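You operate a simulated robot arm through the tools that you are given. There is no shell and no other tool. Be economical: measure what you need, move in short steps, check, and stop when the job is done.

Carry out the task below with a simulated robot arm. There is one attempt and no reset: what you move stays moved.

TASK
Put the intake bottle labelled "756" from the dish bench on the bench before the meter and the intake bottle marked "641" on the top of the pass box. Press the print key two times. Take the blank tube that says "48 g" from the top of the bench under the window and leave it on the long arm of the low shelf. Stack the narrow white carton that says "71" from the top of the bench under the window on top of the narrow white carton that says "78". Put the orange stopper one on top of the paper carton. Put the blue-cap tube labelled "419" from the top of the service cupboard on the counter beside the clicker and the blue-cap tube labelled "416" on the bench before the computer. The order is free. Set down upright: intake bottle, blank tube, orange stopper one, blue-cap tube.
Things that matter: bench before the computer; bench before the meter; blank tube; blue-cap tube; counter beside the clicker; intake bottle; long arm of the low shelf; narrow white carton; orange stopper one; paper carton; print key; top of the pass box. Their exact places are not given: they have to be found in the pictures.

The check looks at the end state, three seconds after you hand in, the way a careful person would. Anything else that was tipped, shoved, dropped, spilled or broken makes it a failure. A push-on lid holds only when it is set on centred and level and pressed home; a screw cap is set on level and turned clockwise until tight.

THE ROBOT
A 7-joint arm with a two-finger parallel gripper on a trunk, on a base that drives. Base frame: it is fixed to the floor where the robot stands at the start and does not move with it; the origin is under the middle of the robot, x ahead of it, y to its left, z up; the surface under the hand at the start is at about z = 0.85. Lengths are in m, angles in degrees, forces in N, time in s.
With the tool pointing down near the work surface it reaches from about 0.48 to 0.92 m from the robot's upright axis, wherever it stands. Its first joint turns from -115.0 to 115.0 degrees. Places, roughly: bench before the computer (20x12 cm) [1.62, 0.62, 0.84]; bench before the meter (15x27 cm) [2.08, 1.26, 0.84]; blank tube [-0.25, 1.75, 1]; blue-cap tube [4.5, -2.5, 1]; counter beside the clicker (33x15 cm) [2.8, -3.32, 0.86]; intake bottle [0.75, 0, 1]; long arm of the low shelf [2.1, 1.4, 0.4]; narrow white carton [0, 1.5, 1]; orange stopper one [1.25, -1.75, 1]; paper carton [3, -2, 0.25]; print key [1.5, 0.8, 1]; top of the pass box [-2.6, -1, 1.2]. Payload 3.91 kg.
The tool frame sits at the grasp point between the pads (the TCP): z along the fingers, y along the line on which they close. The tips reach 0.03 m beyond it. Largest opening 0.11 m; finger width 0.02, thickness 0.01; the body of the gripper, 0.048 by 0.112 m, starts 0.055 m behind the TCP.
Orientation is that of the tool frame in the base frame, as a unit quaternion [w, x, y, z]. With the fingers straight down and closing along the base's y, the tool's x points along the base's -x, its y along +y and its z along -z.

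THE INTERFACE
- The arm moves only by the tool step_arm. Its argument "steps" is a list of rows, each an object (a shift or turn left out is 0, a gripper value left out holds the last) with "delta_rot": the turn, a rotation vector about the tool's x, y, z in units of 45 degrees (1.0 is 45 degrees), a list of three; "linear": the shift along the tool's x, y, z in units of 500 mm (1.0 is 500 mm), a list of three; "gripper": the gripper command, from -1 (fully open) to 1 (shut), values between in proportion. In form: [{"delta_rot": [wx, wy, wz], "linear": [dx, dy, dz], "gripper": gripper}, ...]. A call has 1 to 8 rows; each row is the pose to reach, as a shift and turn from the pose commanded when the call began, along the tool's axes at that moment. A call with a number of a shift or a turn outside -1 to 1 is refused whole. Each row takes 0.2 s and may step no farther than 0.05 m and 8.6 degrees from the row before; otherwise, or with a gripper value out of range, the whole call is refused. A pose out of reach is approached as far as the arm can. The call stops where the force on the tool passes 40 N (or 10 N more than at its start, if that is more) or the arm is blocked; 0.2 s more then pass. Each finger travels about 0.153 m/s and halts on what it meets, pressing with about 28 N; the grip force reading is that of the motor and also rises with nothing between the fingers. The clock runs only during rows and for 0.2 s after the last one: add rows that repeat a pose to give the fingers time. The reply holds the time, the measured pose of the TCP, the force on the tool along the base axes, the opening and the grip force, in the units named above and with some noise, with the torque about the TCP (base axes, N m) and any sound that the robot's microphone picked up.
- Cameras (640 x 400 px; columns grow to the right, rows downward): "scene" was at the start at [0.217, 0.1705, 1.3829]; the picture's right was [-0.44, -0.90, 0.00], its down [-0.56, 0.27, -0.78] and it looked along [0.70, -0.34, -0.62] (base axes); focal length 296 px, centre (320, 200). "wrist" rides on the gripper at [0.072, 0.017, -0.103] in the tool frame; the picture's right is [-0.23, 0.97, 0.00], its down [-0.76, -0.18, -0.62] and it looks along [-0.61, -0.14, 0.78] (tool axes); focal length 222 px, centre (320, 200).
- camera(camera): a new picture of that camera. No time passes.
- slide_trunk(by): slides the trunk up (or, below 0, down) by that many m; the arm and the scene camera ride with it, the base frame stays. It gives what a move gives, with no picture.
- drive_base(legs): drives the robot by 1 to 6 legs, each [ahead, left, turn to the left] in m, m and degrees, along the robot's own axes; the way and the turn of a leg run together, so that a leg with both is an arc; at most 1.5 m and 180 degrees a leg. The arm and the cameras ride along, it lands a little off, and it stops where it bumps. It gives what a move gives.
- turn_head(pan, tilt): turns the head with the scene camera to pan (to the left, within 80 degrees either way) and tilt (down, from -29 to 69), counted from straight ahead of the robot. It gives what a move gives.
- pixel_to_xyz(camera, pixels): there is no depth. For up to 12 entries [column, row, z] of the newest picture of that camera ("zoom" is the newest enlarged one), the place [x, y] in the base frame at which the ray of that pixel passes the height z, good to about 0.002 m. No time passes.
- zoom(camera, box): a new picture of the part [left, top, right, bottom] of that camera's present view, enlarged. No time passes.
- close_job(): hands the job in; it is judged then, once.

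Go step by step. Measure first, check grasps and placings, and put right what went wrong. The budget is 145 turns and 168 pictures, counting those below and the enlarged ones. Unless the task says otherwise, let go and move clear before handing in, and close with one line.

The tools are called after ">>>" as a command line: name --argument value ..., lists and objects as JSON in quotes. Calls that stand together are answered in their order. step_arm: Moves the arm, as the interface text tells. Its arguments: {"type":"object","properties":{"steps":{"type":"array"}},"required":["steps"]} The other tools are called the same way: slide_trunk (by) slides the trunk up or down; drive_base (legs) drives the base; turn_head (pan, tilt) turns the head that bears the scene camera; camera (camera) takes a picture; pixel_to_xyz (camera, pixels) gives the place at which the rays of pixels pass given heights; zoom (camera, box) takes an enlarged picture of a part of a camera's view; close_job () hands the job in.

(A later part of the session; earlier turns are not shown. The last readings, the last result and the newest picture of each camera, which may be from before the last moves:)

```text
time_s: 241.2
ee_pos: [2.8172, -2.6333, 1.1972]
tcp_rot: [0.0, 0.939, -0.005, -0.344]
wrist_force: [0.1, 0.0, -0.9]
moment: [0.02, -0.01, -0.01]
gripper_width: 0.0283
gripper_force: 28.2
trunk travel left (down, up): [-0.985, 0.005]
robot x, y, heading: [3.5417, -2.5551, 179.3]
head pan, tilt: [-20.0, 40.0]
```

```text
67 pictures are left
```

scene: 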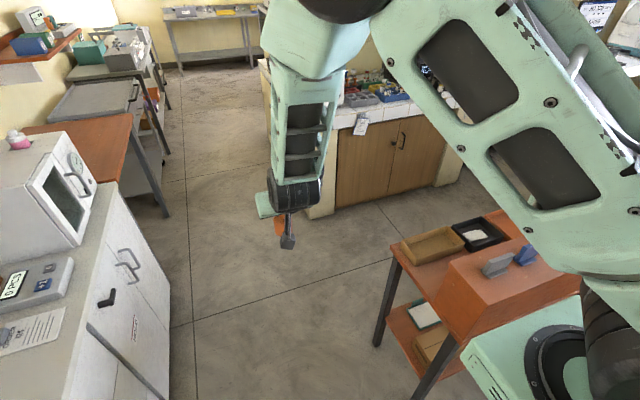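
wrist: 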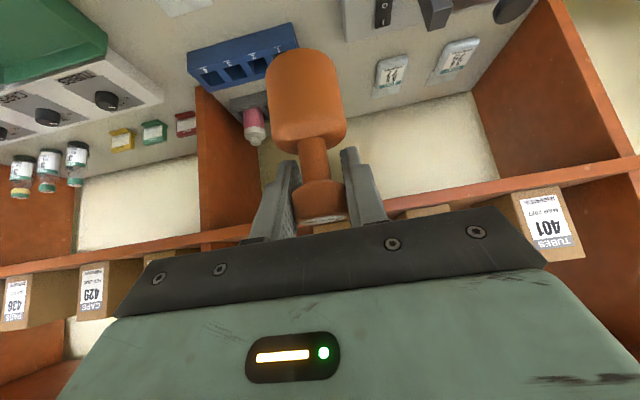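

Cupboard front is x≈4.07. I'll back up to x≈3.79, lower the trunk 0.7 m in the free area south of the desk, retract the hand slightly, and look.

>>> drive_base --legs '[[-0.25, 0, 0.7]]'

>>> slide_trunk --by -0.4

>>> slide_trunk --by -0.25

>>> step_arm --steps '[{"linear": [0.057, 0, -0.048]}, {"linear": [0.114, 0, -0.097]}]'

>>> turn_head --pan -35 --tilt 25

>>> camera --camera "scene"

>>> camera --camera "wrist"

```text
time_s: 242.9
ee_pos: [3.0256, -2.6443, 1.1964]
tcp_rot: [0.003, 0.939, 0.002, -0.343]
wrist_force: [-0.1, 0.2, -0.3]
moment: [-0.01, 0.0, 0.04]
gripper_width: 0.0279
gripper_force: 28.5
trunk travel left (down, up): [-0.985, 0.005]
robot x, y, heading: [3.7517, -2.5591, 180.0]
head pan, tilt: [-20.0, 40.0]
stopped in leg 1: the robot was blocked; the commanded pose is now the measured one
```

```text
time_s: 246.8
ee_pos: [3.0239, -2.6458, 0.7966]
tcp_rot: [0.003, 0.939, 0.001, -0.344]
wrist_force: [-1.1, -0.5, 0.5]
moment: [-0.01, 0.0, -0.01]
gripper_width: 0.0283
gripper_force: 28.0
trunk travel left (down, up): [-0.585, 0.405]
robot x, y, heading: [3.7473, -2.5581, 180.1]
head pan, tilt: [-20.0, 40.0]
```

```text
time_s: 249.3
ee_pos: [3.0237, -2.6441, 0.5464]
tcp_rot: [0.002, 0.939, 0.002, -0.345]
wrist_force: [0.4, 0.0, 0.1]
moment: [-0.03, -0.03, -0.04]
gripper_width: 0.0282
gripper_force: 28.2
trunk travel left (down, up): [-0.335, 0.655]
robot x, y, heading: [3.752, -2.56, 180.2]
head pan, tilt: [-20.0, 40.0]
```

```text
time_s: 249.9
ee_pos: [3.0992, -2.6464, 0.5483]
tcp_rot: [0.002, 0.939, 0.002, -0.345]
wrist_force: [0.5, -0.3, 0.2]
moment: [0.02, 0.02, -0.03]
gripper_width: 0.0285
gripper_force: 28.1
trunk travel left (down, up): [-0.335, 0.655]
robot x, y, heading: [3.7499, -2.5595, 180.0]
head pan, tilt: [-20.0, 40.0]
```

```text
time_s: 250.7
ee_pos: [3.1004, -2.6455, 0.548]
tcp_rot: [0.003, 0.939, 0.002, -0.345]
wrist_force: [0.4, -0.7, -0.7]
moment: [-0.01, 0.0, -0.03]
gripper_width: 0.0282
gripper_force: 28.0
trunk travel left (down, up): [-0.335, 0.655]
robot x, y, heading: [3.7463, -2.5575, 180.0]
head pan, tilt: [-35.0, 25.0]
```

```text
66 pictures are left
```

scene: 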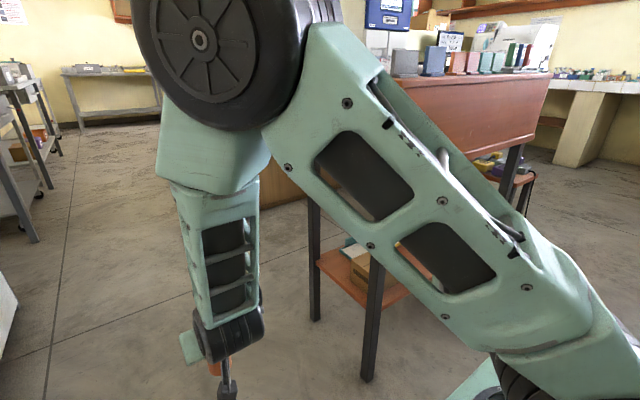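

```text
65 pictures are left
```

wrist: 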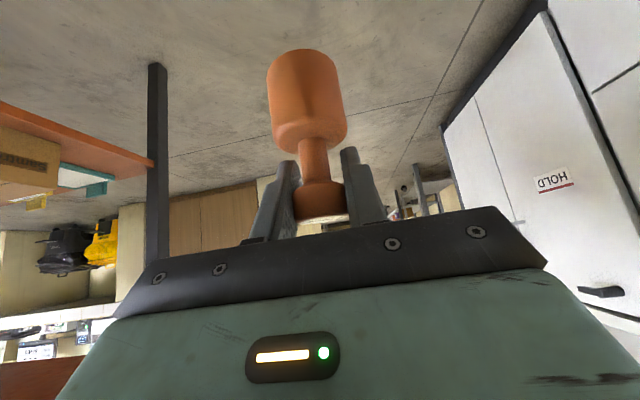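

The base rear reaches 0.32 m (stopped at the cupboard). I'll measure the desk legs, shelf and carton from this side.

>>> zoom --camera "scene" --box '[290, 160, 450, 390]'

>>> pixel_to_xyz --camera "scene" --pixels '[[368, 382, 0], [315, 320, 0], [350, 270, 0.3], [350, 260, 0.36], [383, 300, 0.27], [322, 265, 0.27], [365, 260, 0.36]]'

>>> pixel_to_xyz --camera "wrist" --pixels '[[155, 160, 0.27], [60, 140, 0.36], [58, 185, 0.27], [0, 125, 0.36], [157, 65, 0]]'

```text
1.74 times, centred on (370, 275) of scene
```

zoom: 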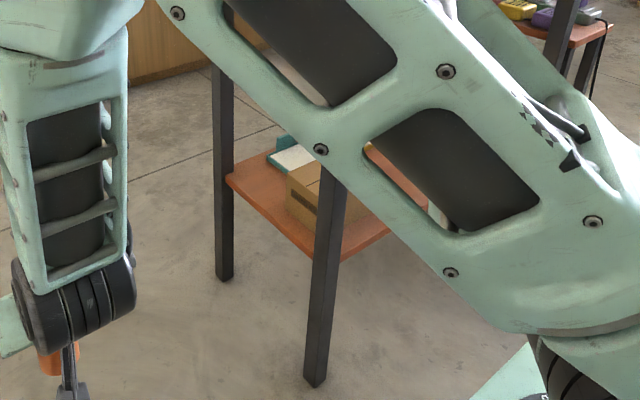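

```text
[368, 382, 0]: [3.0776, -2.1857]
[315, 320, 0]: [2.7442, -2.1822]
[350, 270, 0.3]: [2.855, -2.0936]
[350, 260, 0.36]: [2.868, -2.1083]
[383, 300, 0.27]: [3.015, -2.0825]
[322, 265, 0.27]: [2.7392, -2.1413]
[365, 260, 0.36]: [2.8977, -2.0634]
```

```text
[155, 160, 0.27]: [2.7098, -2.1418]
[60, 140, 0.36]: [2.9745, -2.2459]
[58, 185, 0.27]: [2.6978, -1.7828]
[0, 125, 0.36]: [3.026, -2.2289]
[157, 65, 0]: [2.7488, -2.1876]
```

Refined: carton top z≈0.40, centre ≈(2.975,-2.065); legs at y≈-2.185. From the south there is room (robot y≈-2.93, TCP starts at y≈-2.27). I'll raise, turn to face +y in the open area, lower again and back up.

>>> slide_trunk --by 0.4

>>> slide_trunk --by 0.25

>>> drive_base --legs '[[0.2, 0, 0], [0, 0, -90]]'

>>> slide_trunk --by -0.4

>>> slide_trunk --by -0.25

>>> drive_base --legs '[[-0.3, 0, 0]]'

>>> turn_head --pan 40 --tilt 30

>>> camera --camera "scene"

```text
time_s: 254.5
ee_pos: [3.1006, -2.6465, 0.947]
tcp_rot: [0.003, 0.939, 0.002, -0.345]
wrist_force: [-0.7, -0.5, -0.8]
moment: [0.01, 0.02, 0.01]
gripper_width: 0.0283
gripper_force: 27.7
trunk travel left (down, up): [-0.735, 0.255]
robot x, y, heading: [3.7455, -2.5589, 179.7]
head pan, tilt: [-35.0, 25.0]
```

```text
time_s: 257.1
ee_pos: [3.0995, -2.6453, 1.1979]
tcp_rot: [0.003, 0.939, 0.002, -0.345]
wrist_force: [-0.2, -0.7, -1.1]
moment: [-0.01, 0.01, 0.0]
gripper_width: 0.028
gripper_force: 28.3
trunk travel left (down, up): [-0.985, 0.005]
robot x, y, heading: [3.751, -2.5551, 180.0]
head pan, tilt: [-35.0, 25.0]
```

```text
time_s: 262.5
ee_pos: [3.4353, -1.9112, 1.1968]
tcp_rot: [-0.237, 0.677, -0.651, -0.25]
wrist_force: [0.8, 0.4, -0.1]
moment: [0.01, 0.02, 0.03]
gripper_width: 0.0281
gripper_force: 28.2
trunk travel left (down, up): [-0.985, 0.005]
robot x, y, heading: [3.5516, -2.5562, 92.2]
head pan, tilt: [-35.0, 25.0]
```

```text
time_s: 266.3
ee_pos: [3.4357, -1.9111, 0.7968]
tcp_rot: [-0.237, 0.677, -0.65, -0.25]
wrist_force: [0.8, 0.5, -0.4]
moment: [0.02, 0.01, -0.01]
gripper_width: 0.0279
gripper_force: 28.0
trunk travel left (down, up): [-0.585, 0.405]
robot x, y, heading: [3.5466, -2.559, 92.2]
head pan, tilt: [-35.0, 25.0]
```

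```text
time_s: 268.9
ee_pos: [3.4362, -1.9109, 0.5465]
tcp_rot: [-0.237, 0.678, -0.65, -0.251]
wrist_force: [1.2, -0.2, -0.2]
moment: [0.0, 0.05, 0.01]
gripper_width: 0.0281
gripper_force: 28.2
trunk travel left (down, up): [-0.335, 0.655]
robot x, y, heading: [3.5482, -2.5567, 92.1]
head pan, tilt: [-35.0, 25.0]
```

```text
time_s: 270.9
ee_pos: [3.4481, -2.2124, 0.5464]
tcp_rot: [-0.237, 0.676, -0.652, -0.249]
wrist_force: [0.6, -0.6, -0.5]
moment: [0.0, 0.0, 0.02]
gripper_width: 0.0281
gripper_force: 28.7
trunk travel left (down, up): [-0.335, 0.655]
robot x, y, heading: [3.557, -2.8579, 91.6]
head pan, tilt: [-35.0, 25.0]
```

```text
time_s: 272.4
ee_pos: [3.4493, -2.2114, 0.5478]
tcp_rot: [-0.238, 0.675, -0.653, -0.249]
wrist_force: [-0.5, -0.2, 0.0]
moment: [0.05, -0.01, 0.02]
gripper_width: 0.0281
gripper_force: 28.3
trunk travel left (down, up): [-0.335, 0.655]
robot x, y, heading: [3.556, -2.8554, 91.7]
head pan, tilt: [40.0, 30.0]
```

```text
63 pictures are left
```

scene: 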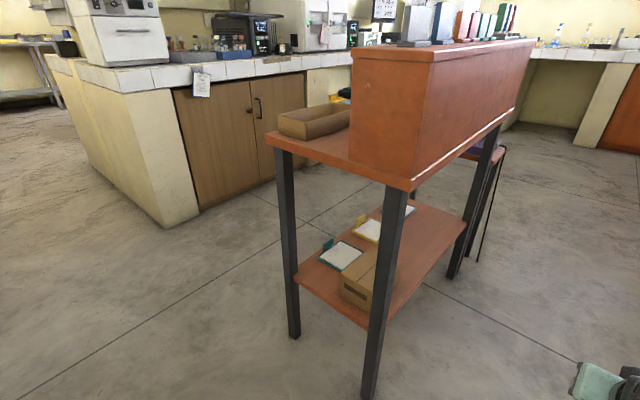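

The desk is undisturbed and the carton clear. To gain clearance I'll swing the hand to the robot's right (where the arm reaches well), retract it, then drive west.

>>> drive_base --legs '[[0, 0.2, -1.7]]'

>>> step_arm --steps '[{"linear": [0, -0.09, 0]}, {"linear": [0, -0.18, 0]}, {"linear": [0, -0.27, 0]}, {"linear": [0, -0.36, 0]}, {"linear": [0, -0.45, 0]}, {"linear": [0, -0.54, 0]}, {"linear": [0, -0.63, 0]}, {"linear": [0, -0.72, 0]}]'

>>> step_arm --steps '[{"linear": [0, -0.09, 0]}, {"linear": [0, -0.18, 0]}, {"linear": [0.061, -0.18, -0.052]}, {"linear": [0.122, -0.18, -0.104]}, {"linear": [0.183, -0.18, -0.156]}, {"linear": [0.244, -0.18, -0.208]}]'

>>> camera --camera "wrist"

```text
time_s: 274.0
ee_pos: [3.2757, -2.2209, 0.5466]
tcp_rot: [-0.238, 0.677, -0.65, -0.25]
wrist_force: [-0.7, 0.6, -0.1]
moment: [0.02, -0.02, 0.01]
gripper_width: 0.028
gripper_force: 28.0
trunk travel left (down, up): [-0.335, 0.655]
robot x, y, heading: [3.3888, -2.8678, 92.1]
head pan, tilt: [40.0, 30.0]
```

```text
time_s: 275.8
ee_pos: [3.6335, -2.2085, 0.5481]
tcp_rot: [-0.237, 0.677, -0.65, -0.249]
wrist_force: [0.3, 0.1, -0.2]
moment: [0.0, 0.01, -0.01]
gripper_width: 0.0282
gripper_force: 28.0
trunk travel left (down, up): [-0.335, 0.655]
robot x, y, heading: [3.3881, -2.8625, 92.0]
head pan, tilt: [40.0, 30.0]
```

```text
time_s: 277.2
ee_pos: [3.7328, -2.3627, 0.5463]
tcp_rot: [-0.239, 0.676, -0.651, -0.25]
wrist_force: [-0.4, -0.2, -1.0]
moment: [0.0, 0.01, 0.01]
gripper_width: 0.0279
gripper_force: 27.7
trunk travel left (down, up): [-0.335, 0.655]
robot x, y, heading: [3.3855, -2.8688, 92.0]
head pan, tilt: [40.0, 30.0]
```

```text
62 pictures are left
```

wrist: 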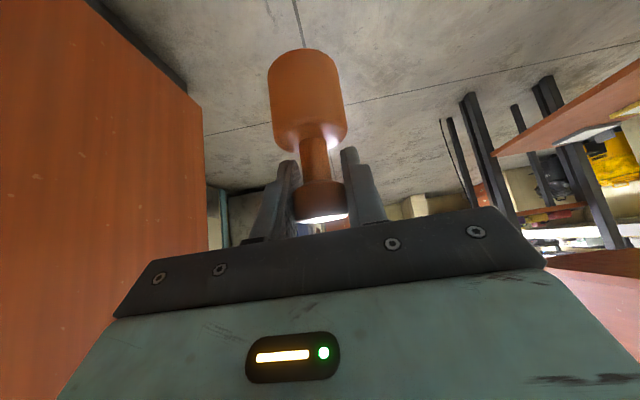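

All in reach with TCP at y=-2.36. I'll drive west 0.76 m along the south of the desk, then check the view.

>>> drive_base --legs '[[0.02, 0.38, -1], [0.015, 0.37, -1]]'

>>> turn_head --pan -35 --tilt 30

>>> camera --camera "scene"

>>> camera --camera "wrist"

```text
time_s: 277.9
ee_pos: [3.73, -2.3641, 0.5461]
tcp_rot: [-0.238, 0.677, -0.65, -0.25]
wrist_force: [-0.3, 0.0, -0.8]
moment: [-0.01, 0.03, -0.01]
gripper_width: 0.028
gripper_force: 27.8
trunk travel left (down, up): [-0.335, 0.655]
robot x, y, heading: [3.386, -2.8688, 91.7]
head pan, tilt: [40.0, 30.0]
stopped in leg 1: the robot was blocked; the commanded pose is now the measured one
```

```text
time_s: 279.4
ee_pos: [3.7312, -2.3625, 0.5478]
tcp_rot: [-0.238, 0.677, -0.65, -0.25]
wrist_force: [0.4, -0.1, -0.5]
moment: [-0.02, -0.01, 0.04]
gripper_width: 0.028
gripper_force: 28.0
trunk travel left (down, up): [-0.335, 0.655]
robot x, y, heading: [3.3877, -2.8669, 92.2]
head pan, tilt: [-35.0, 30.0]
```

```text
61 pictures are left
```

scene: 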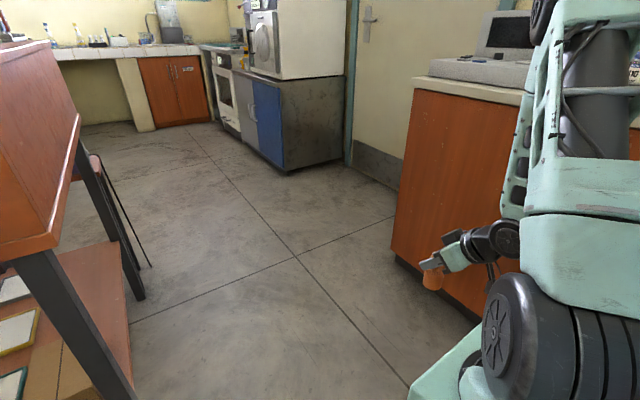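

```text
60 pictures are left
```

wrist: 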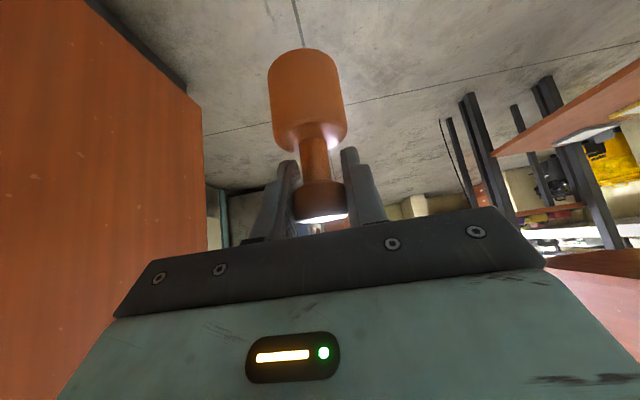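

The rear is touching the counter. Move ahead 5 cm first, then west.

>>> drive_base --legs '[[0.055, 0, 0], [0.01, 0.38, -1], [0.008, 0.375, -1]]'

>>> camera --camera "scene"

>>> camera --camera "wrist"

```text
time_s: 284.3
ee_pos: [2.9816, -2.3176, 0.5473]
tcp_rot: [-0.241, 0.667, -0.66, -0.246]
wrist_force: [0.6, -0.2, -0.8]
moment: [0.01, 0.0, -0.02]
gripper_width: 0.0281
gripper_force: 27.7
trunk travel left (down, up): [-0.335, 0.655]
robot x, y, heading: [2.6273, -2.8081, 90.6]
head pan, tilt: [-35.0, 30.0]
```

```text
59 pictures are left
```

scene: 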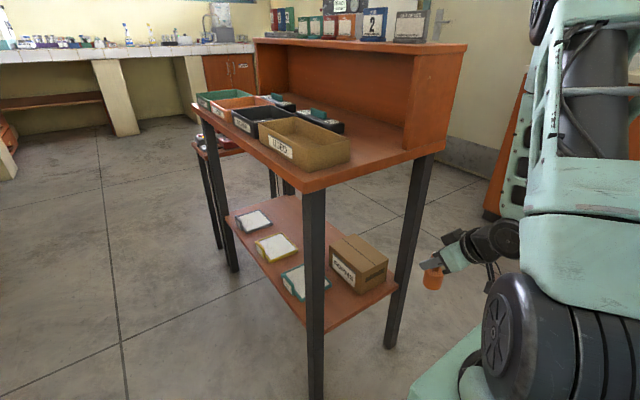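

```text
58 pictures are left
```

wrist: 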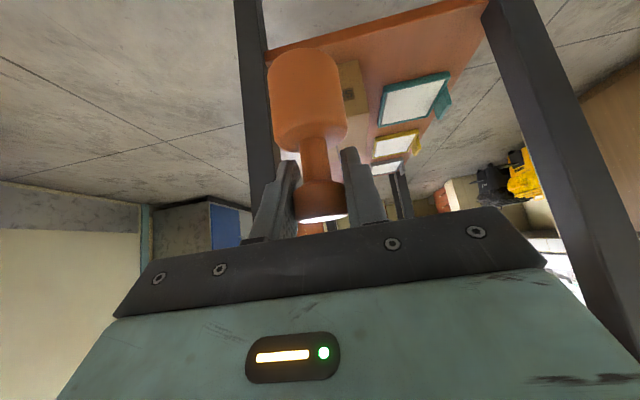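

Clear view of the carton at (358,260). Zoom to read it and measure its corners.

>>> zoom --camera "scene" --box '[290, 210, 450, 310]'

>>> pixel_to_xyz --camera "zoom" --pixels '[[160, 105, 0.4], [230, 105, 0.4], [393, 205, 0.4], [395, 205, 0.36], [290, 260, 0.4], [290, 260, 0.36], [160, 170, 0.4], [160, 170, 0.36]]'

```text
4.00 times, centred on (370, 260) of scene
```

zoom: 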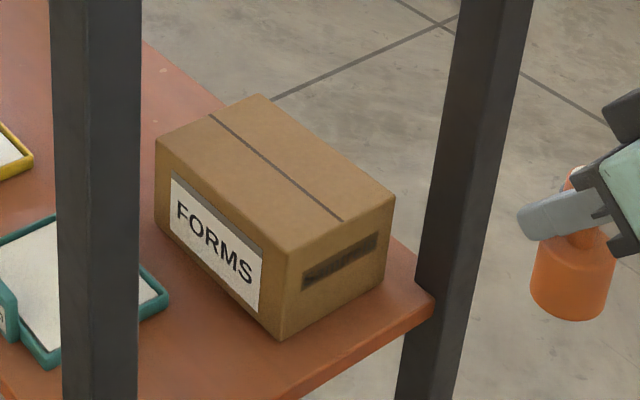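

```text
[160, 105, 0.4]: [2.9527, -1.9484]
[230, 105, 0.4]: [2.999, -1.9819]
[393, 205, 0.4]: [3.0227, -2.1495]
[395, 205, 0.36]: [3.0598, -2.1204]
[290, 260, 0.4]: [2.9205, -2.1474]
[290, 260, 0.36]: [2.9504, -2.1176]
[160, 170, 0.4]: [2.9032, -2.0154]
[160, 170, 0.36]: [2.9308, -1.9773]
```

Carton top at z≈0.40, centre (2.973,-2.065). I'll lower to z 0.50 outside, then slide forward over the carton.

>>> step_arm --steps '[{"linear": [0.061, 0, 0.072]}, {"linear": [-0.01, 0.004, 0.132]}, {"linear": [-0.081, 0.008, 0.192]}, {"linear": [-0.152, 0.012, 0.252]}, {"linear": [-0.223, 0.014, 0.312]}, {"linear": [-0.29, 0.014, 0.37]}]'

>>> zoom --camera "scene" --box '[290, 170, 450, 300]'

>>> camera --camera "wrist"

```text
time_s: 285.7
ee_pos: [2.9732, -2.0909, 0.499]
tcp_rot: [-0.239, 0.667, -0.662, -0.245]
wrist_force: [0.2, -0.9, -0.8]
moment: [-0.03, -0.03, 0.01]
gripper_width: 0.0279
gripper_force: 28.3
trunk travel left (down, up): [-0.335, 0.655]
robot x, y, heading: [2.6242, -2.8124, 90.4]
head pan, tilt: [-35.0, 30.0]
```

```text
3.08 times, centred on (370, 235) of scene
```

zoom: 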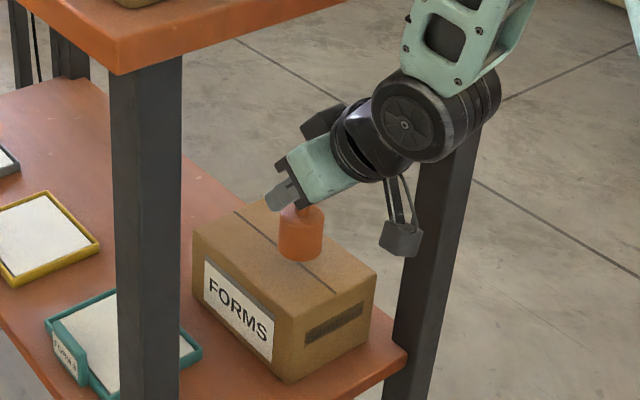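

```text
55 pictures are left
```

wrist: 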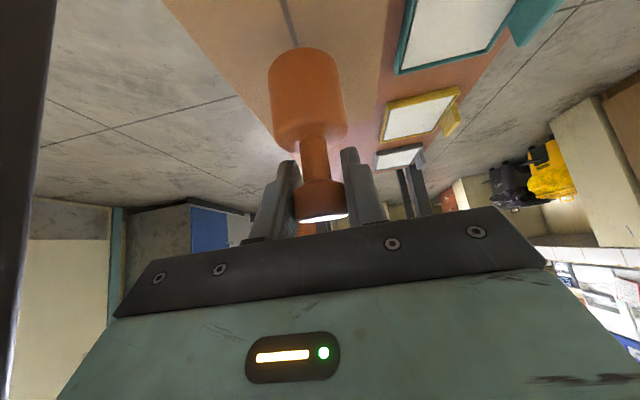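

Centred over the carton. Lower gently.

>>> step_arm --steps '[{"linear": [0.013, 0, 0.0153]}, {"linear": [0.0207, 0, 0.0245]}, {"linear": [0.026, 0, 0.0306]}, {"linear": [0.031, 0, 0.0367]}]'

>>> zoom --camera "scene" --box '[330, 210, 410, 270]'

```text
time_s: 286.7
ee_pos: [2.9731, -2.0874, 0.481]
tcp_rot: [-0.246, 0.666, -0.659, -0.249]
wrist_force: [-2.1, -1.4, 30.3]
moment: [0.07, 0.1, 0.01]
gripper_width: 0.0284
gripper_force: 27.7
trunk travel left (down, up): [-0.335, 0.655]
robot x, y, heading: [2.6232, -2.8077, 90.4]
head pan, tilt: [-35.0, 30.0]
```

```text
6.67 times, centred on (370, 240) of scene
```

zoom: 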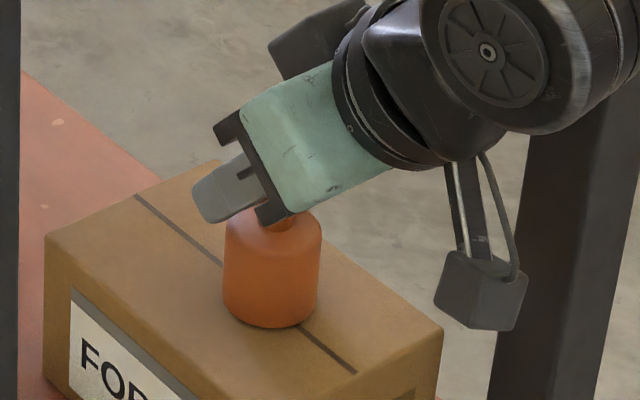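

Contact at z 0.481. Ease off, open, and withdraw along the fingers, then back out.

>>> step_arm --steps '[{"linear": [-0.007, 0, -0.008]}, {"linear": [-0.007, 0, -0.008], "gripper": 0.2}, {"linear": [-0.007, 0, -0.008], "gripper": 0.1}, {"linear": [-0.007, 0, -0.008], "gripper": 0.1}, {"linear": [-0.007, 0, -0.05]}, {"linear": [-0.007, 0, -0.12]}]'

>>> step_arm --steps '[{"linear": [0.07, 0, -0.06]}, {"linear": [0.14, 0, -0.12]}, {"linear": [0.21, 0, -0.18]}, {"linear": [0.28, 0, -0.238]}]'

>>> zoom --camera "scene" --box '[290, 170, 450, 300]'

>>> camera --camera "wrist"

```text
time_s: 288.1
ee_pos: [2.9723, -2.1227, 0.5247]
tcp_rot: [-0.241, 0.667, -0.66, -0.247]
wrist_force: [0.1, 0.7, 0.2]
moment: [0.0, -0.03, -0.04]
gripper_width: 0.0494
gripper_force: 0.1
trunk travel left (down, up): [-0.335, 0.655]
robot x, y, heading: [2.6257, -2.8104, 90.4]
head pan, tilt: [-35.0, 30.0]
```

```text
time_s: 289.1
ee_pos: [2.9741, -2.3063, 0.521]
tcp_rot: [-0.24, 0.668, -0.659, -0.247]
wrist_force: [0.1, -0.4, -0.3]
moment: [-0.04, -0.01, 0.0]
gripper_width: 0.0494
gripper_force: 0.0
trunk travel left (down, up): [-0.335, 0.655]
robot x, y, heading: [2.6206, -2.8116, 90.3]
head pan, tilt: [-35.0, 30.0]
```

```text
3.08 times, centred on (370, 235) of scene
```

zoom: 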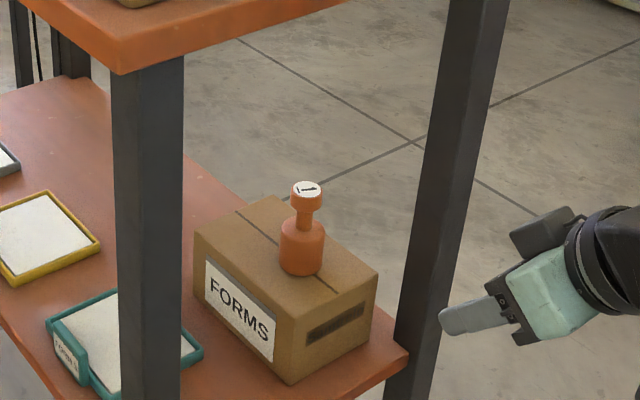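

```text
52 pictures are left
```

wrist: 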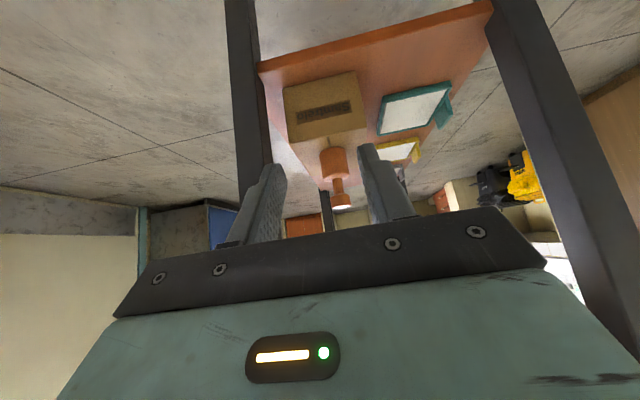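

Stopper 1 stands upright on the carton. Now for the tubes: raise the trunk, unpitch, centre the arm, drive east and turn to the service cupboard.

>>> slide_trunk --by 0.4

>>> slide_trunk --by 0.25

>>> step_arm --steps '[{"delta_rot": [0, 0.18, 0]}, {"delta_rot": [0, 0.36, 0]}, {"delta_rot": [0, 0.54, 0]}, {"delta_rot": [0, 0.72, 0]}, {"delta_rot": [0, 0.9, 0]}]'

>>> step_arm --steps '[{"linear": [0, 0.09, 0]}, {"linear": [0, 0.18, 0]}, {"linear": [0, 0.27, 0]}, {"linear": [0, 0.36, 0]}, {"linear": [0, 0.45, 0]}, {"linear": [0, 0.54, 0]}, {"linear": [0, 0.63, 0]}, {"linear": [0, 0.7, 0]}]'

>>> drive_base --legs '[[0.03, -0.83, 0], [0.18, 0, 0], [0, 0, -90.4]]'

>>> turn_head --pan 20 --tilt 35

>>> camera --camera "scene"

```text
time_s: 293.0
ee_pos: [2.9748, -2.3073, 0.9212]
tcp_rot: [-0.242, 0.667, -0.66, -0.246]
wrist_force: [0.1, -0.3, 0.7]
moment: [-0.01, 0.0, -0.02]
gripper_width: 0.0495
gripper_force: 0.0
trunk travel left (down, up): [-0.735, 0.255]
robot x, y, heading: [2.6197, -2.8089, 90.4]
head pan, tilt: [-35.0, 30.0]
```

```text
time_s: 295.6
ee_pos: [2.9744, -2.3065, 1.1696]
tcp_rot: [-0.241, 0.667, -0.66, -0.247]
wrist_force: [0.0, 0.6, -0.5]
moment: [0.04, 0.02, 0.02]
gripper_width: 0.0497
gripper_force: 0.1
trunk travel left (down, up): [-0.985, 0.005]
robot x, y, heading: [2.6236, -2.8073, 90.3]
head pan, tilt: [-35.0, 30.0]
```

```text
time_s: 296.8
ee_pos: [2.9745, -2.3065, 1.1707]
tcp_rot: [0.003, 0.71, -0.704, 0.001]
wrist_force: [-0.5, -0.3, 1.0]
moment: [0.04, 0.01, -0.01]
gripper_width: 0.0495
gripper_force: 0.1
trunk travel left (down, up): [-0.985, 0.005]
robot x, y, heading: [2.6263, -2.8126, 90.4]
head pan, tilt: [-35.0, 30.0]
```

```text
time_s: 298.6
ee_pos: [2.6242, -2.3105, 1.1735]
tcp_rot: [0.002, 0.711, -0.703, 0.001]
wrist_force: [-0.1, -0.2, 0.0]
moment: [0.03, 0.03, -0.01]
gripper_width: 0.0496
gripper_force: 0.0
trunk travel left (down, up): [-0.985, 0.005]
robot x, y, heading: [2.6226, -2.8112, 90.5]
head pan, tilt: [-35.0, 30.0]
```

```text
time_s: 307.9
ee_pos: [3.9408, -2.5978, 1.1726]
tcp_rot: [-0.002, 0.001, 1.0, 0.002]
wrist_force: [0.1, 1.1, -0.9]
moment: [-0.02, -0.01, 0.01]
gripper_width: 0.0495
gripper_force: 0.2
trunk travel left (down, up): [-0.985, 0.005]
robot x, y, heading: [3.4428, -2.5879, -0.3]
head pan, tilt: [-35.0, 30.0]
```

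```text
time_s: 309.1
ee_pos: [3.9404, -2.5969, 1.1728]
tcp_rot: [-0.001, 0.0, 1.0, 0.002]
wrist_force: [0.0, 0.5, 0.6]
moment: [-0.01, 0.0, -0.02]
gripper_width: 0.0494
gripper_force: 0.0
trunk travel left (down, up): [-0.985, 0.005]
robot x, y, heading: [3.4383, -2.5936, -0.6]
head pan, tilt: [20.0, 35.0]
```

```text
51 pictures are left
```

scene: 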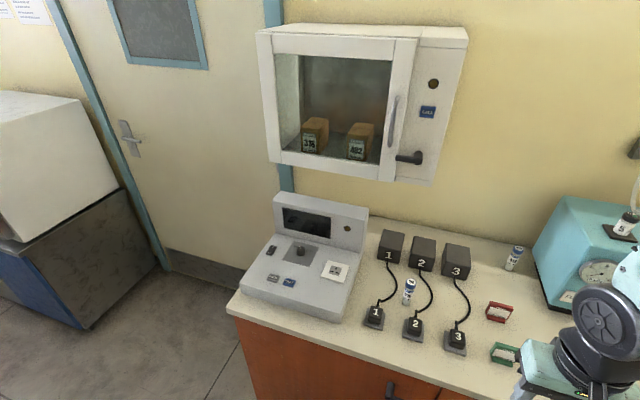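

Two blue-cap tubes visible at (409,290) and (514,257). Zoom to read them and measure.

>>> zoom --camera "scene" --box '[390, 230, 550, 330]'

>>> pixel_to_xyz --camera "scene" --pixels '[[411, 282, 0.96], [407, 303, 0.88], [517, 248, 0.96], [511, 268, 0.88], [420, 395, 0.88], [250, 310, 0.88], [530, 275, 0.88]]'

```text
4.00 times, centred on (470, 280) of scene
```

zoom: 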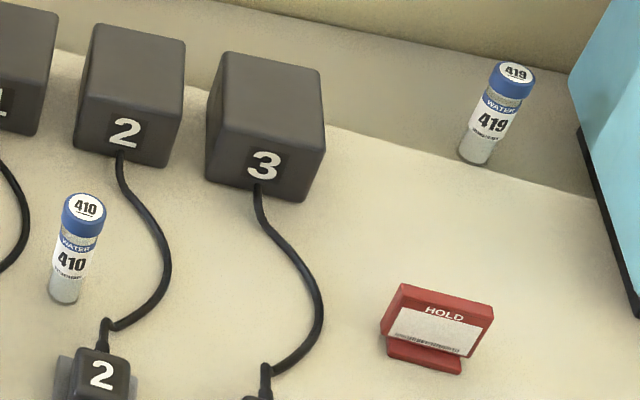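

```text
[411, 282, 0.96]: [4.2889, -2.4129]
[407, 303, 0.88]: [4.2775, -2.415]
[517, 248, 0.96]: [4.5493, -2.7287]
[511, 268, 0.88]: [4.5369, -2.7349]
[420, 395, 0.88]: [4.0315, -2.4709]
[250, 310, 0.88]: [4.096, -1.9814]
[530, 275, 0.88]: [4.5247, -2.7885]
```

419 is the one near the teal machine at (4.545,-2.733). I'll check wall and machine clearances.

>>> pixel_to_xyz --camera "zoom" --pixels '[[520, 40, 0.88], [560, 50, 0.88], [575, 100, 0.88], [578, 130, 0.88], [635, 310, 0.88], [325, 190, 0.88], [222, 165, 0.88], [475, 157, 0.88], [516, 72, 0.97]]'

>>> drive_base --legs '[[0.28, -0.12, 0.5]]'

>>> turn_head --pan -5 --tilt 40

>>> camera --camera "scene"

```text
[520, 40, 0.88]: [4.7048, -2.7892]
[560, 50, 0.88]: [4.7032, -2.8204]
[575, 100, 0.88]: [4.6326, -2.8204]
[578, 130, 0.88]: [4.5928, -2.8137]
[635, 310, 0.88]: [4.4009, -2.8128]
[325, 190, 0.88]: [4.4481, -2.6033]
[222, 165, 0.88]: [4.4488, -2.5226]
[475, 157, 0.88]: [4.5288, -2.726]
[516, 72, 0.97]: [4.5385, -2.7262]
```

```text
time_s: 311.2
ee_pos: [4.2206, -2.7168, 1.1725]
tcp_rot: [-0.001, 0.0, 1.0, 0.002]
wrist_force: [-0.9, 0.5, -0.5]
moment: [0.01, -0.01, -0.02]
gripper_width: 0.0496
gripper_force: 0.1
trunk travel left (down, up): [-0.985, 0.005]
robot x, y, heading: [3.7205, -2.7103, -0.3]
head pan, tilt: [20.0, 35.0]
```

```text
time_s: 312.1
ee_pos: [4.2217, -2.7167, 1.173]
tcp_rot: [-0.001, 0.001, 1.0, 0.002]
wrist_force: [0.2, 0.0, -0.3]
moment: [0.0, 0.02, -0.03]
gripper_width: 0.0494
gripper_force: 0.1
trunk travel left (down, up): [-0.985, 0.005]
robot x, y, heading: [3.7193, -2.7125, -0.3]
head pan, tilt: [-5.0, 40.0]
```

```text
49 pictures are left
```

scene: 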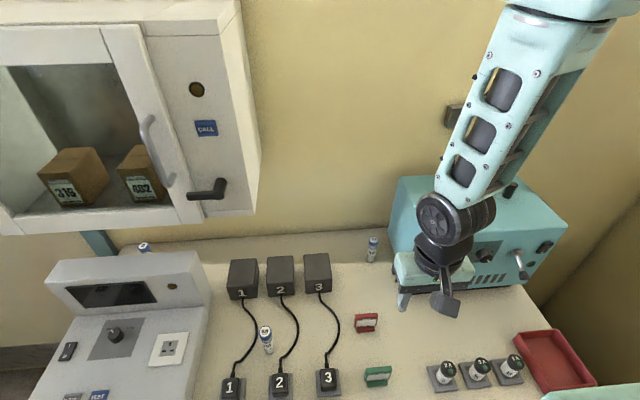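

416 is likely the cap at (144,247) behind the meter. 419: natural approach leaves 3 cm to the machine. Move above it and check with the wrist camera.

>>> step_arm --steps '[{"linear": [-0.09, -0.01, 0]}, {"linear": [-0.18, -0.02, 0]}, {"linear": [-0.27, -0.02, 0]}, {"linear": [-0.36, -0.02, 0]}, {"linear": [-0.45, -0.02, 0]}, {"linear": [-0.54, -0.02, 0]}, {"linear": [-0.63, -0.02, 0]}, {"linear": [-0.636, -0.02, 0.09]}]'

>>> camera --camera "wrist"

>>> zoom --camera "scene" --box '[330, 210, 490, 330]'

```text
time_s: 313.9
ee_pos: [4.5399, -2.7242, 1.128]
tcp_rot: [-0.002, 0.0, 1.0, 0.002]
wrist_force: [0.0, -0.2, 0.3]
moment: [0.0, -0.03, 0.05]
gripper_width: 0.0495
gripper_force: 0.1
trunk travel left (down, up): [-0.985, 0.005]
robot x, y, heading: [3.7213, -2.707, -0.3]
head pan, tilt: [-5.0, 40.0]
```

```text
48 pictures are left
```

wrist: 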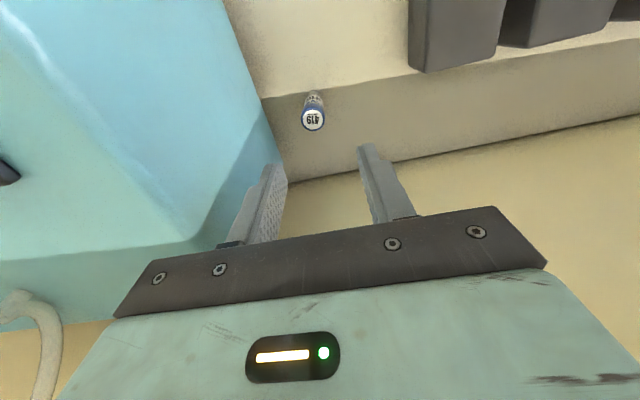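

```text
3.33 times, centred on (410, 270) of scene
```

zoom: 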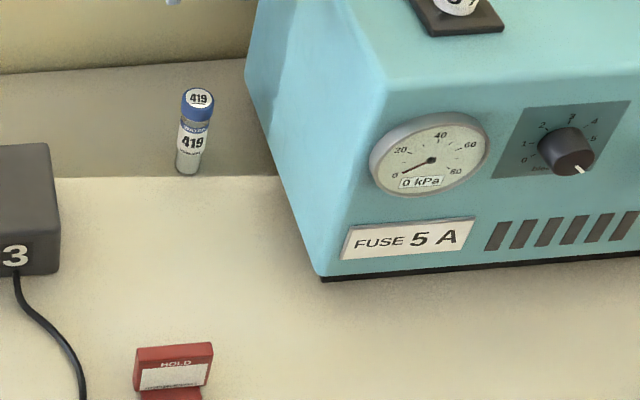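

>>> pixel_to_xyz --camera "wrist" --pixels '[[313, 120, 0.94], [313, 120, 0.96], [313, 120, 0.98]]'

>>> pixel_to_xyz --camera "zoom" --pixels '[[199, 97, 0.94], [199, 97, 0.96], [199, 97, 0.98], [187, 170, 0.87]]'

```text
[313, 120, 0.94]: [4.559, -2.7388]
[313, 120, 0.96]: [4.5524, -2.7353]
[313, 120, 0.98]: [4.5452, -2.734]
```

```text
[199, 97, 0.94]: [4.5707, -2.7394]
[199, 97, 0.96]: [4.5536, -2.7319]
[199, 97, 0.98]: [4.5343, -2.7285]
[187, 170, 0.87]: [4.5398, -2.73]
```

Tube 419 is at (4.552,-2.734), top z≈0.96. Descend to z 0.925 and grip.

>>> step_arm --steps '[{"linear": [-0.024, -0.02, 0.08]}, {"linear": [-0.024, -0.02, 0.17]}, {"linear": [-0.024, -0.02, 0.26]}, {"linear": [-0.024, -0.02, 0.34]}, {"linear": [-0.024, -0.02, 0.404]}, {"linear": [-0.024, -0.02, 0.404], "gripper": 1}, {"linear": [-0.024, -0.02, 0.404], "gripper": 1}, {"linear": [-0.024, -0.02, 0.404], "gripper": 1}]'

>>> camera --camera "wrist"

```text
time_s: 315.7
ee_pos: [4.5516, -2.7326, 0.9248]
tcp_rot: [-0.001, 0.0, 1.0, 0.002]
wrist_force: [0.5, 0.8, 0.8]
moment: [-0.02, 0.02, 0.01]
gripper_width: 0.0283
gripper_force: 28.1
trunk travel left (down, up): [-0.985, 0.005]
robot x, y, heading: [3.7228, -2.7081, -0.4]
head pan, tilt: [-5.0, 40.0]
```

```text
46 pictures are left
```

wrist: 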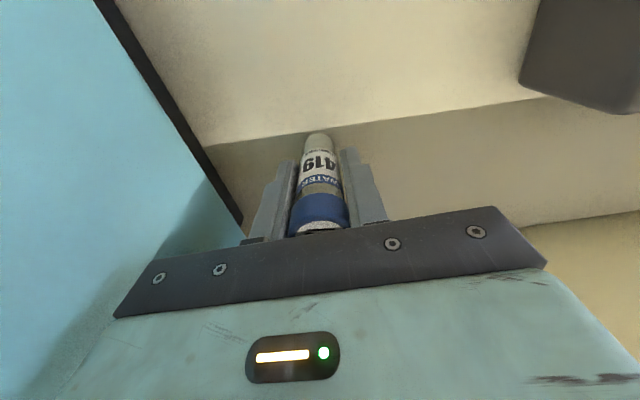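

Gripped. Lift, retract, drive back, turn right and go to the counter beside the clicker.

>>> step_arm --steps '[{"linear": [0, 0, -0.09]}, {"linear": [0, 0, -0.18]}, {"linear": [0, 0, -0.27]}, {"linear": [0, 0, -0.36]}, {"linear": [0, 0, -0.45]}, {"linear": [0, 0, -0.5]}]'

>>> step_arm --steps '[{"linear": [0.09, 0, 0]}, {"linear": [0.18, 0, 0]}, {"linear": [0.27, 0, 0]}, {"linear": [0.36, 0, 0]}, {"linear": [0.45, 0, 0]}, {"linear": [0.54, 0, 0]}, {"linear": [0.62, 0, 0]}]'

>>> drive_base --legs '[[-0.29, 0.1, 0], [0, 0, -89.6], [0, -0.57, 0]]'

>>> turn_head --pan 0 --tilt 45

>>> camera --camera "scene"

```text
time_s: 317.1
ee_pos: [4.5499, -2.7372, 1.1756]
tcp_rot: [-0.002, 0.0, 1.0, 0.001]
wrist_force: [-1.2, 0.4, -1.3]
moment: [0.01, 0.0, 0.01]
gripper_width: 0.0283
gripper_force: 27.6
trunk travel left (down, up): [-0.985, 0.005]
robot x, y, heading: [3.7244, -2.7099, -0.1]
head pan, tilt: [-5.0, 40.0]
```

```text
time_s: 318.7
ee_pos: [4.2419, -2.7364, 1.1755]
tcp_rot: [-0.002, -0.001, 1.0, 0.001]
wrist_force: [0.1, -0.3, -1.3]
moment: [-0.01, 0.01, 0.01]
gripper_width: 0.0285
gripper_force: 27.6
trunk travel left (down, up): [-0.985, 0.005]
robot x, y, heading: [3.7184, -2.7109, -0.5]
head pan, tilt: [-5.0, 40.0]
```

```text
time_s: 327.5
ee_pos: [2.8364, -3.1317, 1.1773]
tcp_rot: [0.0, 0.703, 0.711, 0.003]
wrist_force: [-0.4, -0.1, -0.4]
moment: [0.01, 0.0, 0.01]
gripper_width: 0.0285
gripper_force: 27.9
trunk travel left (down, up): [-0.985, 0.005]
robot x, y, heading: [2.8598, -2.6113, -89.7]
head pan, tilt: [-5.0, 40.0]
```

```text
time_s: 328.1
ee_pos: [2.8363, -3.1328, 1.1764]
tcp_rot: [0.0, 0.703, 0.711, 0.002]
wrist_force: [-0.1, 0.3, -0.1]
moment: [-0.05, -0.01, 0.01]
gripper_width: 0.0283
gripper_force: 28.4
trunk travel left (down, up): [-0.985, 0.005]
robot x, y, heading: [2.8563, -2.6121, -89.7]
head pan, tilt: [0.0, 45.0]
```

```text
45 pictures are left
```

scene: 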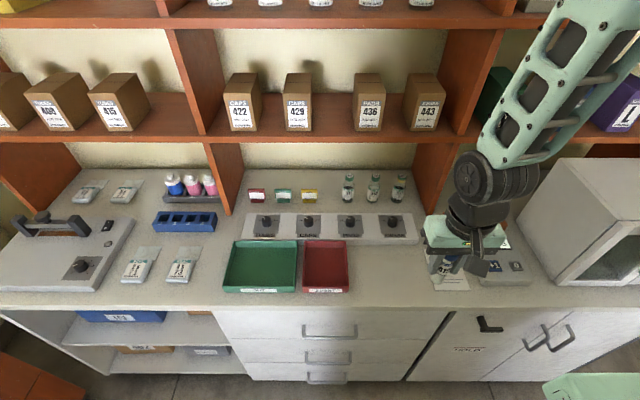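

Spot (2.85,-3.30) is free between red tray and order note. Move over it and lower.

>>> step_arm --steps '[{"linear": [-0.085, 0.01, 0]}, {"linear": [-0.17, 0.02, 0]}, {"linear": [-0.255, 0.028, 0]}, {"linear": [-0.334, 0.028, 0.02]}, {"linear": [-0.334, 0.028, 0.11]}, {"linear": [-0.334, 0.028, 0.2]}, {"linear": [-0.334, 0.028, 0.29]}, {"linear": [-0.334, 0.028, 0.38]}]'

>>> step_arm --steps '[{"linear": [0, 0, 0.08]}, {"linear": [0, 0, 0.105]}, {"linear": [0, 0, 0.118]}, {"linear": [0, 0, 0.126]}, {"linear": [0, 0, 0.134]}, {"linear": [0, 0, 0.142]}, {"linear": [0, 0, 0.15]}]'

>>> zoom --camera "scene" --box '[340, 180, 500, 310]'

```text
time_s: 329.9
ee_pos: [2.8524, -3.2983, 0.9857]
tcp_rot: [0.0, 0.703, 0.711, 0.003]
wrist_force: [0.6, -0.1, -0.5]
moment: [0.01, -0.01, 0.01]
gripper_width: 0.0281
gripper_force: 27.9
trunk travel left (down, up): [-0.985, 0.005]
robot x, y, heading: [2.8545, -2.6078, -89.6]
head pan, tilt: [0.0, 45.0]
```

```text
time_s: 331.5
ee_pos: [2.8534, -3.2991, 0.9131]
tcp_rot: [0.001, 0.703, 0.711, 0.002]
wrist_force: [-1.5, -1.8, 24.3]
moment: [-0.17, 0.06, -0.02]
gripper_width: 0.0284
gripper_force: 28.6
trunk travel left (down, up): [-0.985, 0.005]
robot x, y, heading: [2.8554, -2.6135, -89.5]
head pan, tilt: [0.0, 45.0]
```

```text
3.08 times, centred on (420, 245) of scene
```

zoom: 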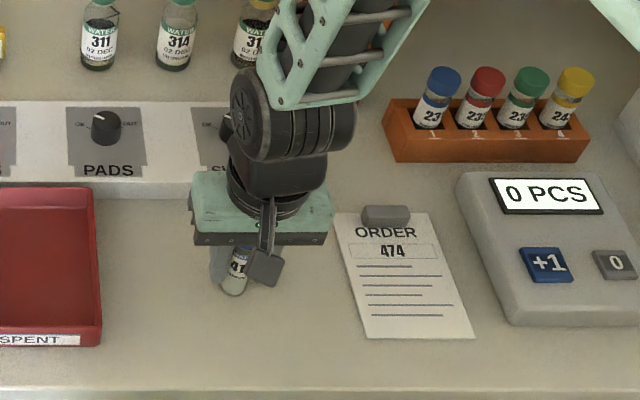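

Contact. Ease, open, lift, and retract; then return to the cupboard for 416 (north end).

>>> step_arm --steps '[{"linear": [0, 0, -0.007]}, {"linear": [0, 0, -0.007], "gripper": 0.1}, {"linear": [0, 0, -0.007], "gripper": 0.1}, {"linear": [0, 0, -0.09]}, {"linear": [0, 0, -0.18]}, {"linear": [0, 0, -0.27]}, {"linear": [0, 0, -0.36]}, {"linear": [0, 0, -0.45]}]'

>>> step_arm --steps '[{"linear": [0.09, 0, 0]}, {"linear": [0.18, 0, 0]}, {"linear": [0.27, 0, 0]}, {"linear": [0.35, 0, 0]}]'

>>> zoom --camera "scene" --box '[320, 180, 500, 310]'

>>> drive_base --legs '[[0, 0.6, 0], [0, 0, 89.6], [0, 0.45, 0]]'

>>> turn_head --pan 0 --tilt 35

>>> camera --camera "scene"

```text
time_s: 333.3
ee_pos: [2.8494, -3.2994, 1.1374]
tcp_rot: [-0.001, 0.704, 0.71, 0.002]
wrist_force: [-0.1, 0.8, -0.2]
moment: [0.01, -0.01, 0.02]
gripper_width: 0.0497
gripper_force: 0.1
trunk travel left (down, up): [-0.985, 0.005]
robot x, y, heading: [2.8567, -2.6089, -89.7]
head pan, tilt: [0.0, 45.0]
```

```text
time_s: 334.3
ee_pos: [2.8505, -3.1249, 1.139]
tcp_rot: [0.001, 0.704, 0.711, 0.003]
wrist_force: [0.1, -0.4, 0.0]
moment: [0.01, -0.01, 0.01]
gripper_width: 0.0494
gripper_force: 0.0
trunk travel left (down, up): [-0.985, 0.005]
robot x, y, heading: [2.8573, -2.6104, -89.6]
head pan, tilt: [0.0, 45.0]
```

```text
3.08 times, centred on (410, 245) of scene
```

zoom: 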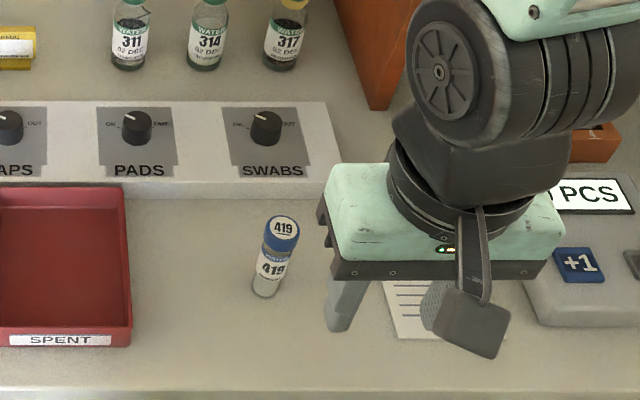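

```text
time_s: 343.9
ee_pos: [3.9697, -2.1605, 1.1395]
tcp_rot: [-0.002, -0.008, 1.0, 0.002]
wrist_force: [-0.6, 0.3, -0.6]
moment: [0.0, -0.03, 0.0]
gripper_width: 0.0498
gripper_force: 0.0
trunk travel left (down, up): [-0.985, 0.005]
robot x, y, heading: [3.4556, -2.1576, 0.6]
head pan, tilt: [0.0, 45.0]
```

```text
time_s: 344.6
ee_pos: [3.9703, -2.1605, 1.1384]
tcp_rot: [-0.002, -0.007, 1.0, 0.002]
wrist_force: [0.0, 0.1, -0.3]
moment: [0.01, -0.01, 0.0]
gripper_width: 0.0495
gripper_force: 0.0
trunk travel left (down, up): [-0.985, 0.005]
robot x, y, heading: [3.4568, -2.1541, 0.7]
head pan, tilt: [0.0, 35.0]
```

```text
42 pictures are left
```

scene: 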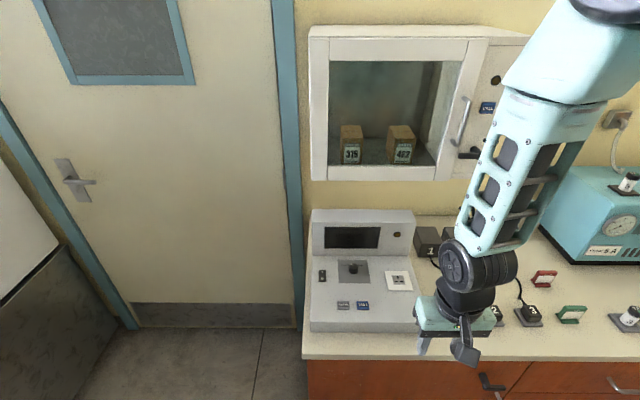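

419 placed upright. From the earlier view, 416 should be near (4.576,-2.07), behind the meter and under the wall cabinet, 0.12 m in from the cupboard's north end. I'll drive round to the north end (by the door) and face -y.

>>> drive_base --legs '[[0, 0.87, 0], [0.35, 0, 0], [0, 0, -90.7], [0, 0.4, 0]]'

>>> turn_head --pan 5 --tilt 40

>>> camera --camera "scene"

```text
time_s: 357.1
ee_pos: [4.1903, -1.7937, 1.1397]
tcp_rot: [0.001, 0.703, 0.711, 0.003]
wrist_force: [-0.4, -0.1, 0.0]
moment: [0.03, -0.02, -0.01]
gripper_width: 0.0495
gripper_force: 0.1
trunk travel left (down, up): [-0.985, 0.005]
robot x, y, heading: [4.194, -1.2774, -89.6]
head pan, tilt: [0.0, 35.0]
```

```text
time_s: 357.7
ee_pos: [4.1889, -1.793, 1.1383]
tcp_rot: [0.0, 0.703, 0.711, 0.003]
wrist_force: [0.4, 0.3, 0.5]
moment: [0.0, -0.01, -0.01]
gripper_width: 0.0494
gripper_force: 0.1
trunk travel left (down, up): [-0.985, 0.005]
robot x, y, heading: [4.1948, -1.2778, -89.6]
head pan, tilt: [5.0, 40.0]
```

```text
41 pictures are left
```

scene: 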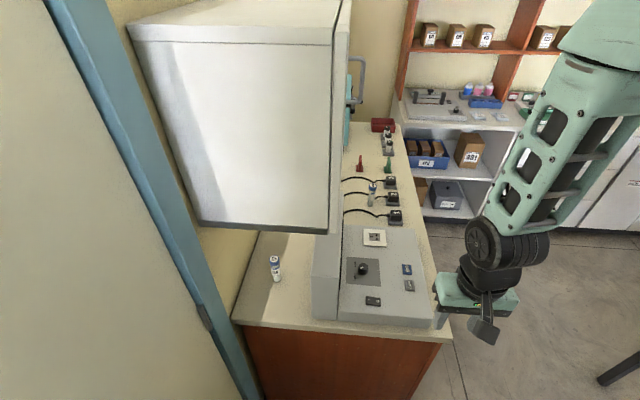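

Now the tube is visible at (275,269), beside the meter's back. Zoom and measure it with the cabinet edge.

>>> zoom --camera "scene" --box '[220, 200, 380, 340]'

>>> pixel_to_xyz --camera "scene" --pixels '[[275, 259, 0.96], [276, 281, 0.87], [235, 322, 0.87], [330, 232, 1.16], [200, 225, 1.16], [313, 318, 0.87], [315, 235, 1.1], [440, 328, 0.87]]'

```text
2.86 times, centred on (300, 270) of scene
```

zoom: 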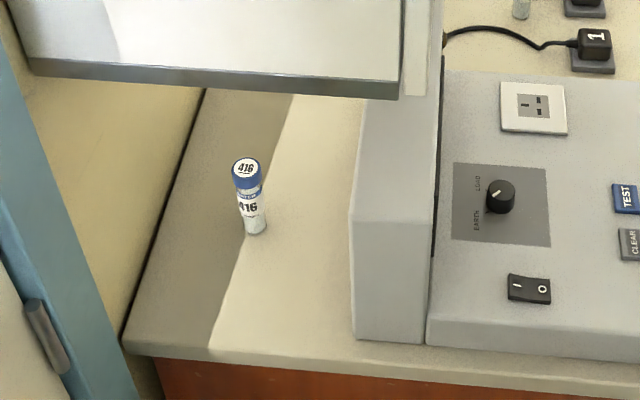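

```text
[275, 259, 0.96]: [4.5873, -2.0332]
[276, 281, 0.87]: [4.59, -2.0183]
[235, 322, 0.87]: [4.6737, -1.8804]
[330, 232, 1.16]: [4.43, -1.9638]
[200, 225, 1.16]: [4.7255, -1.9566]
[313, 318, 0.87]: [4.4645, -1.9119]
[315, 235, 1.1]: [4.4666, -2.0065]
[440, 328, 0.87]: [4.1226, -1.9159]
```

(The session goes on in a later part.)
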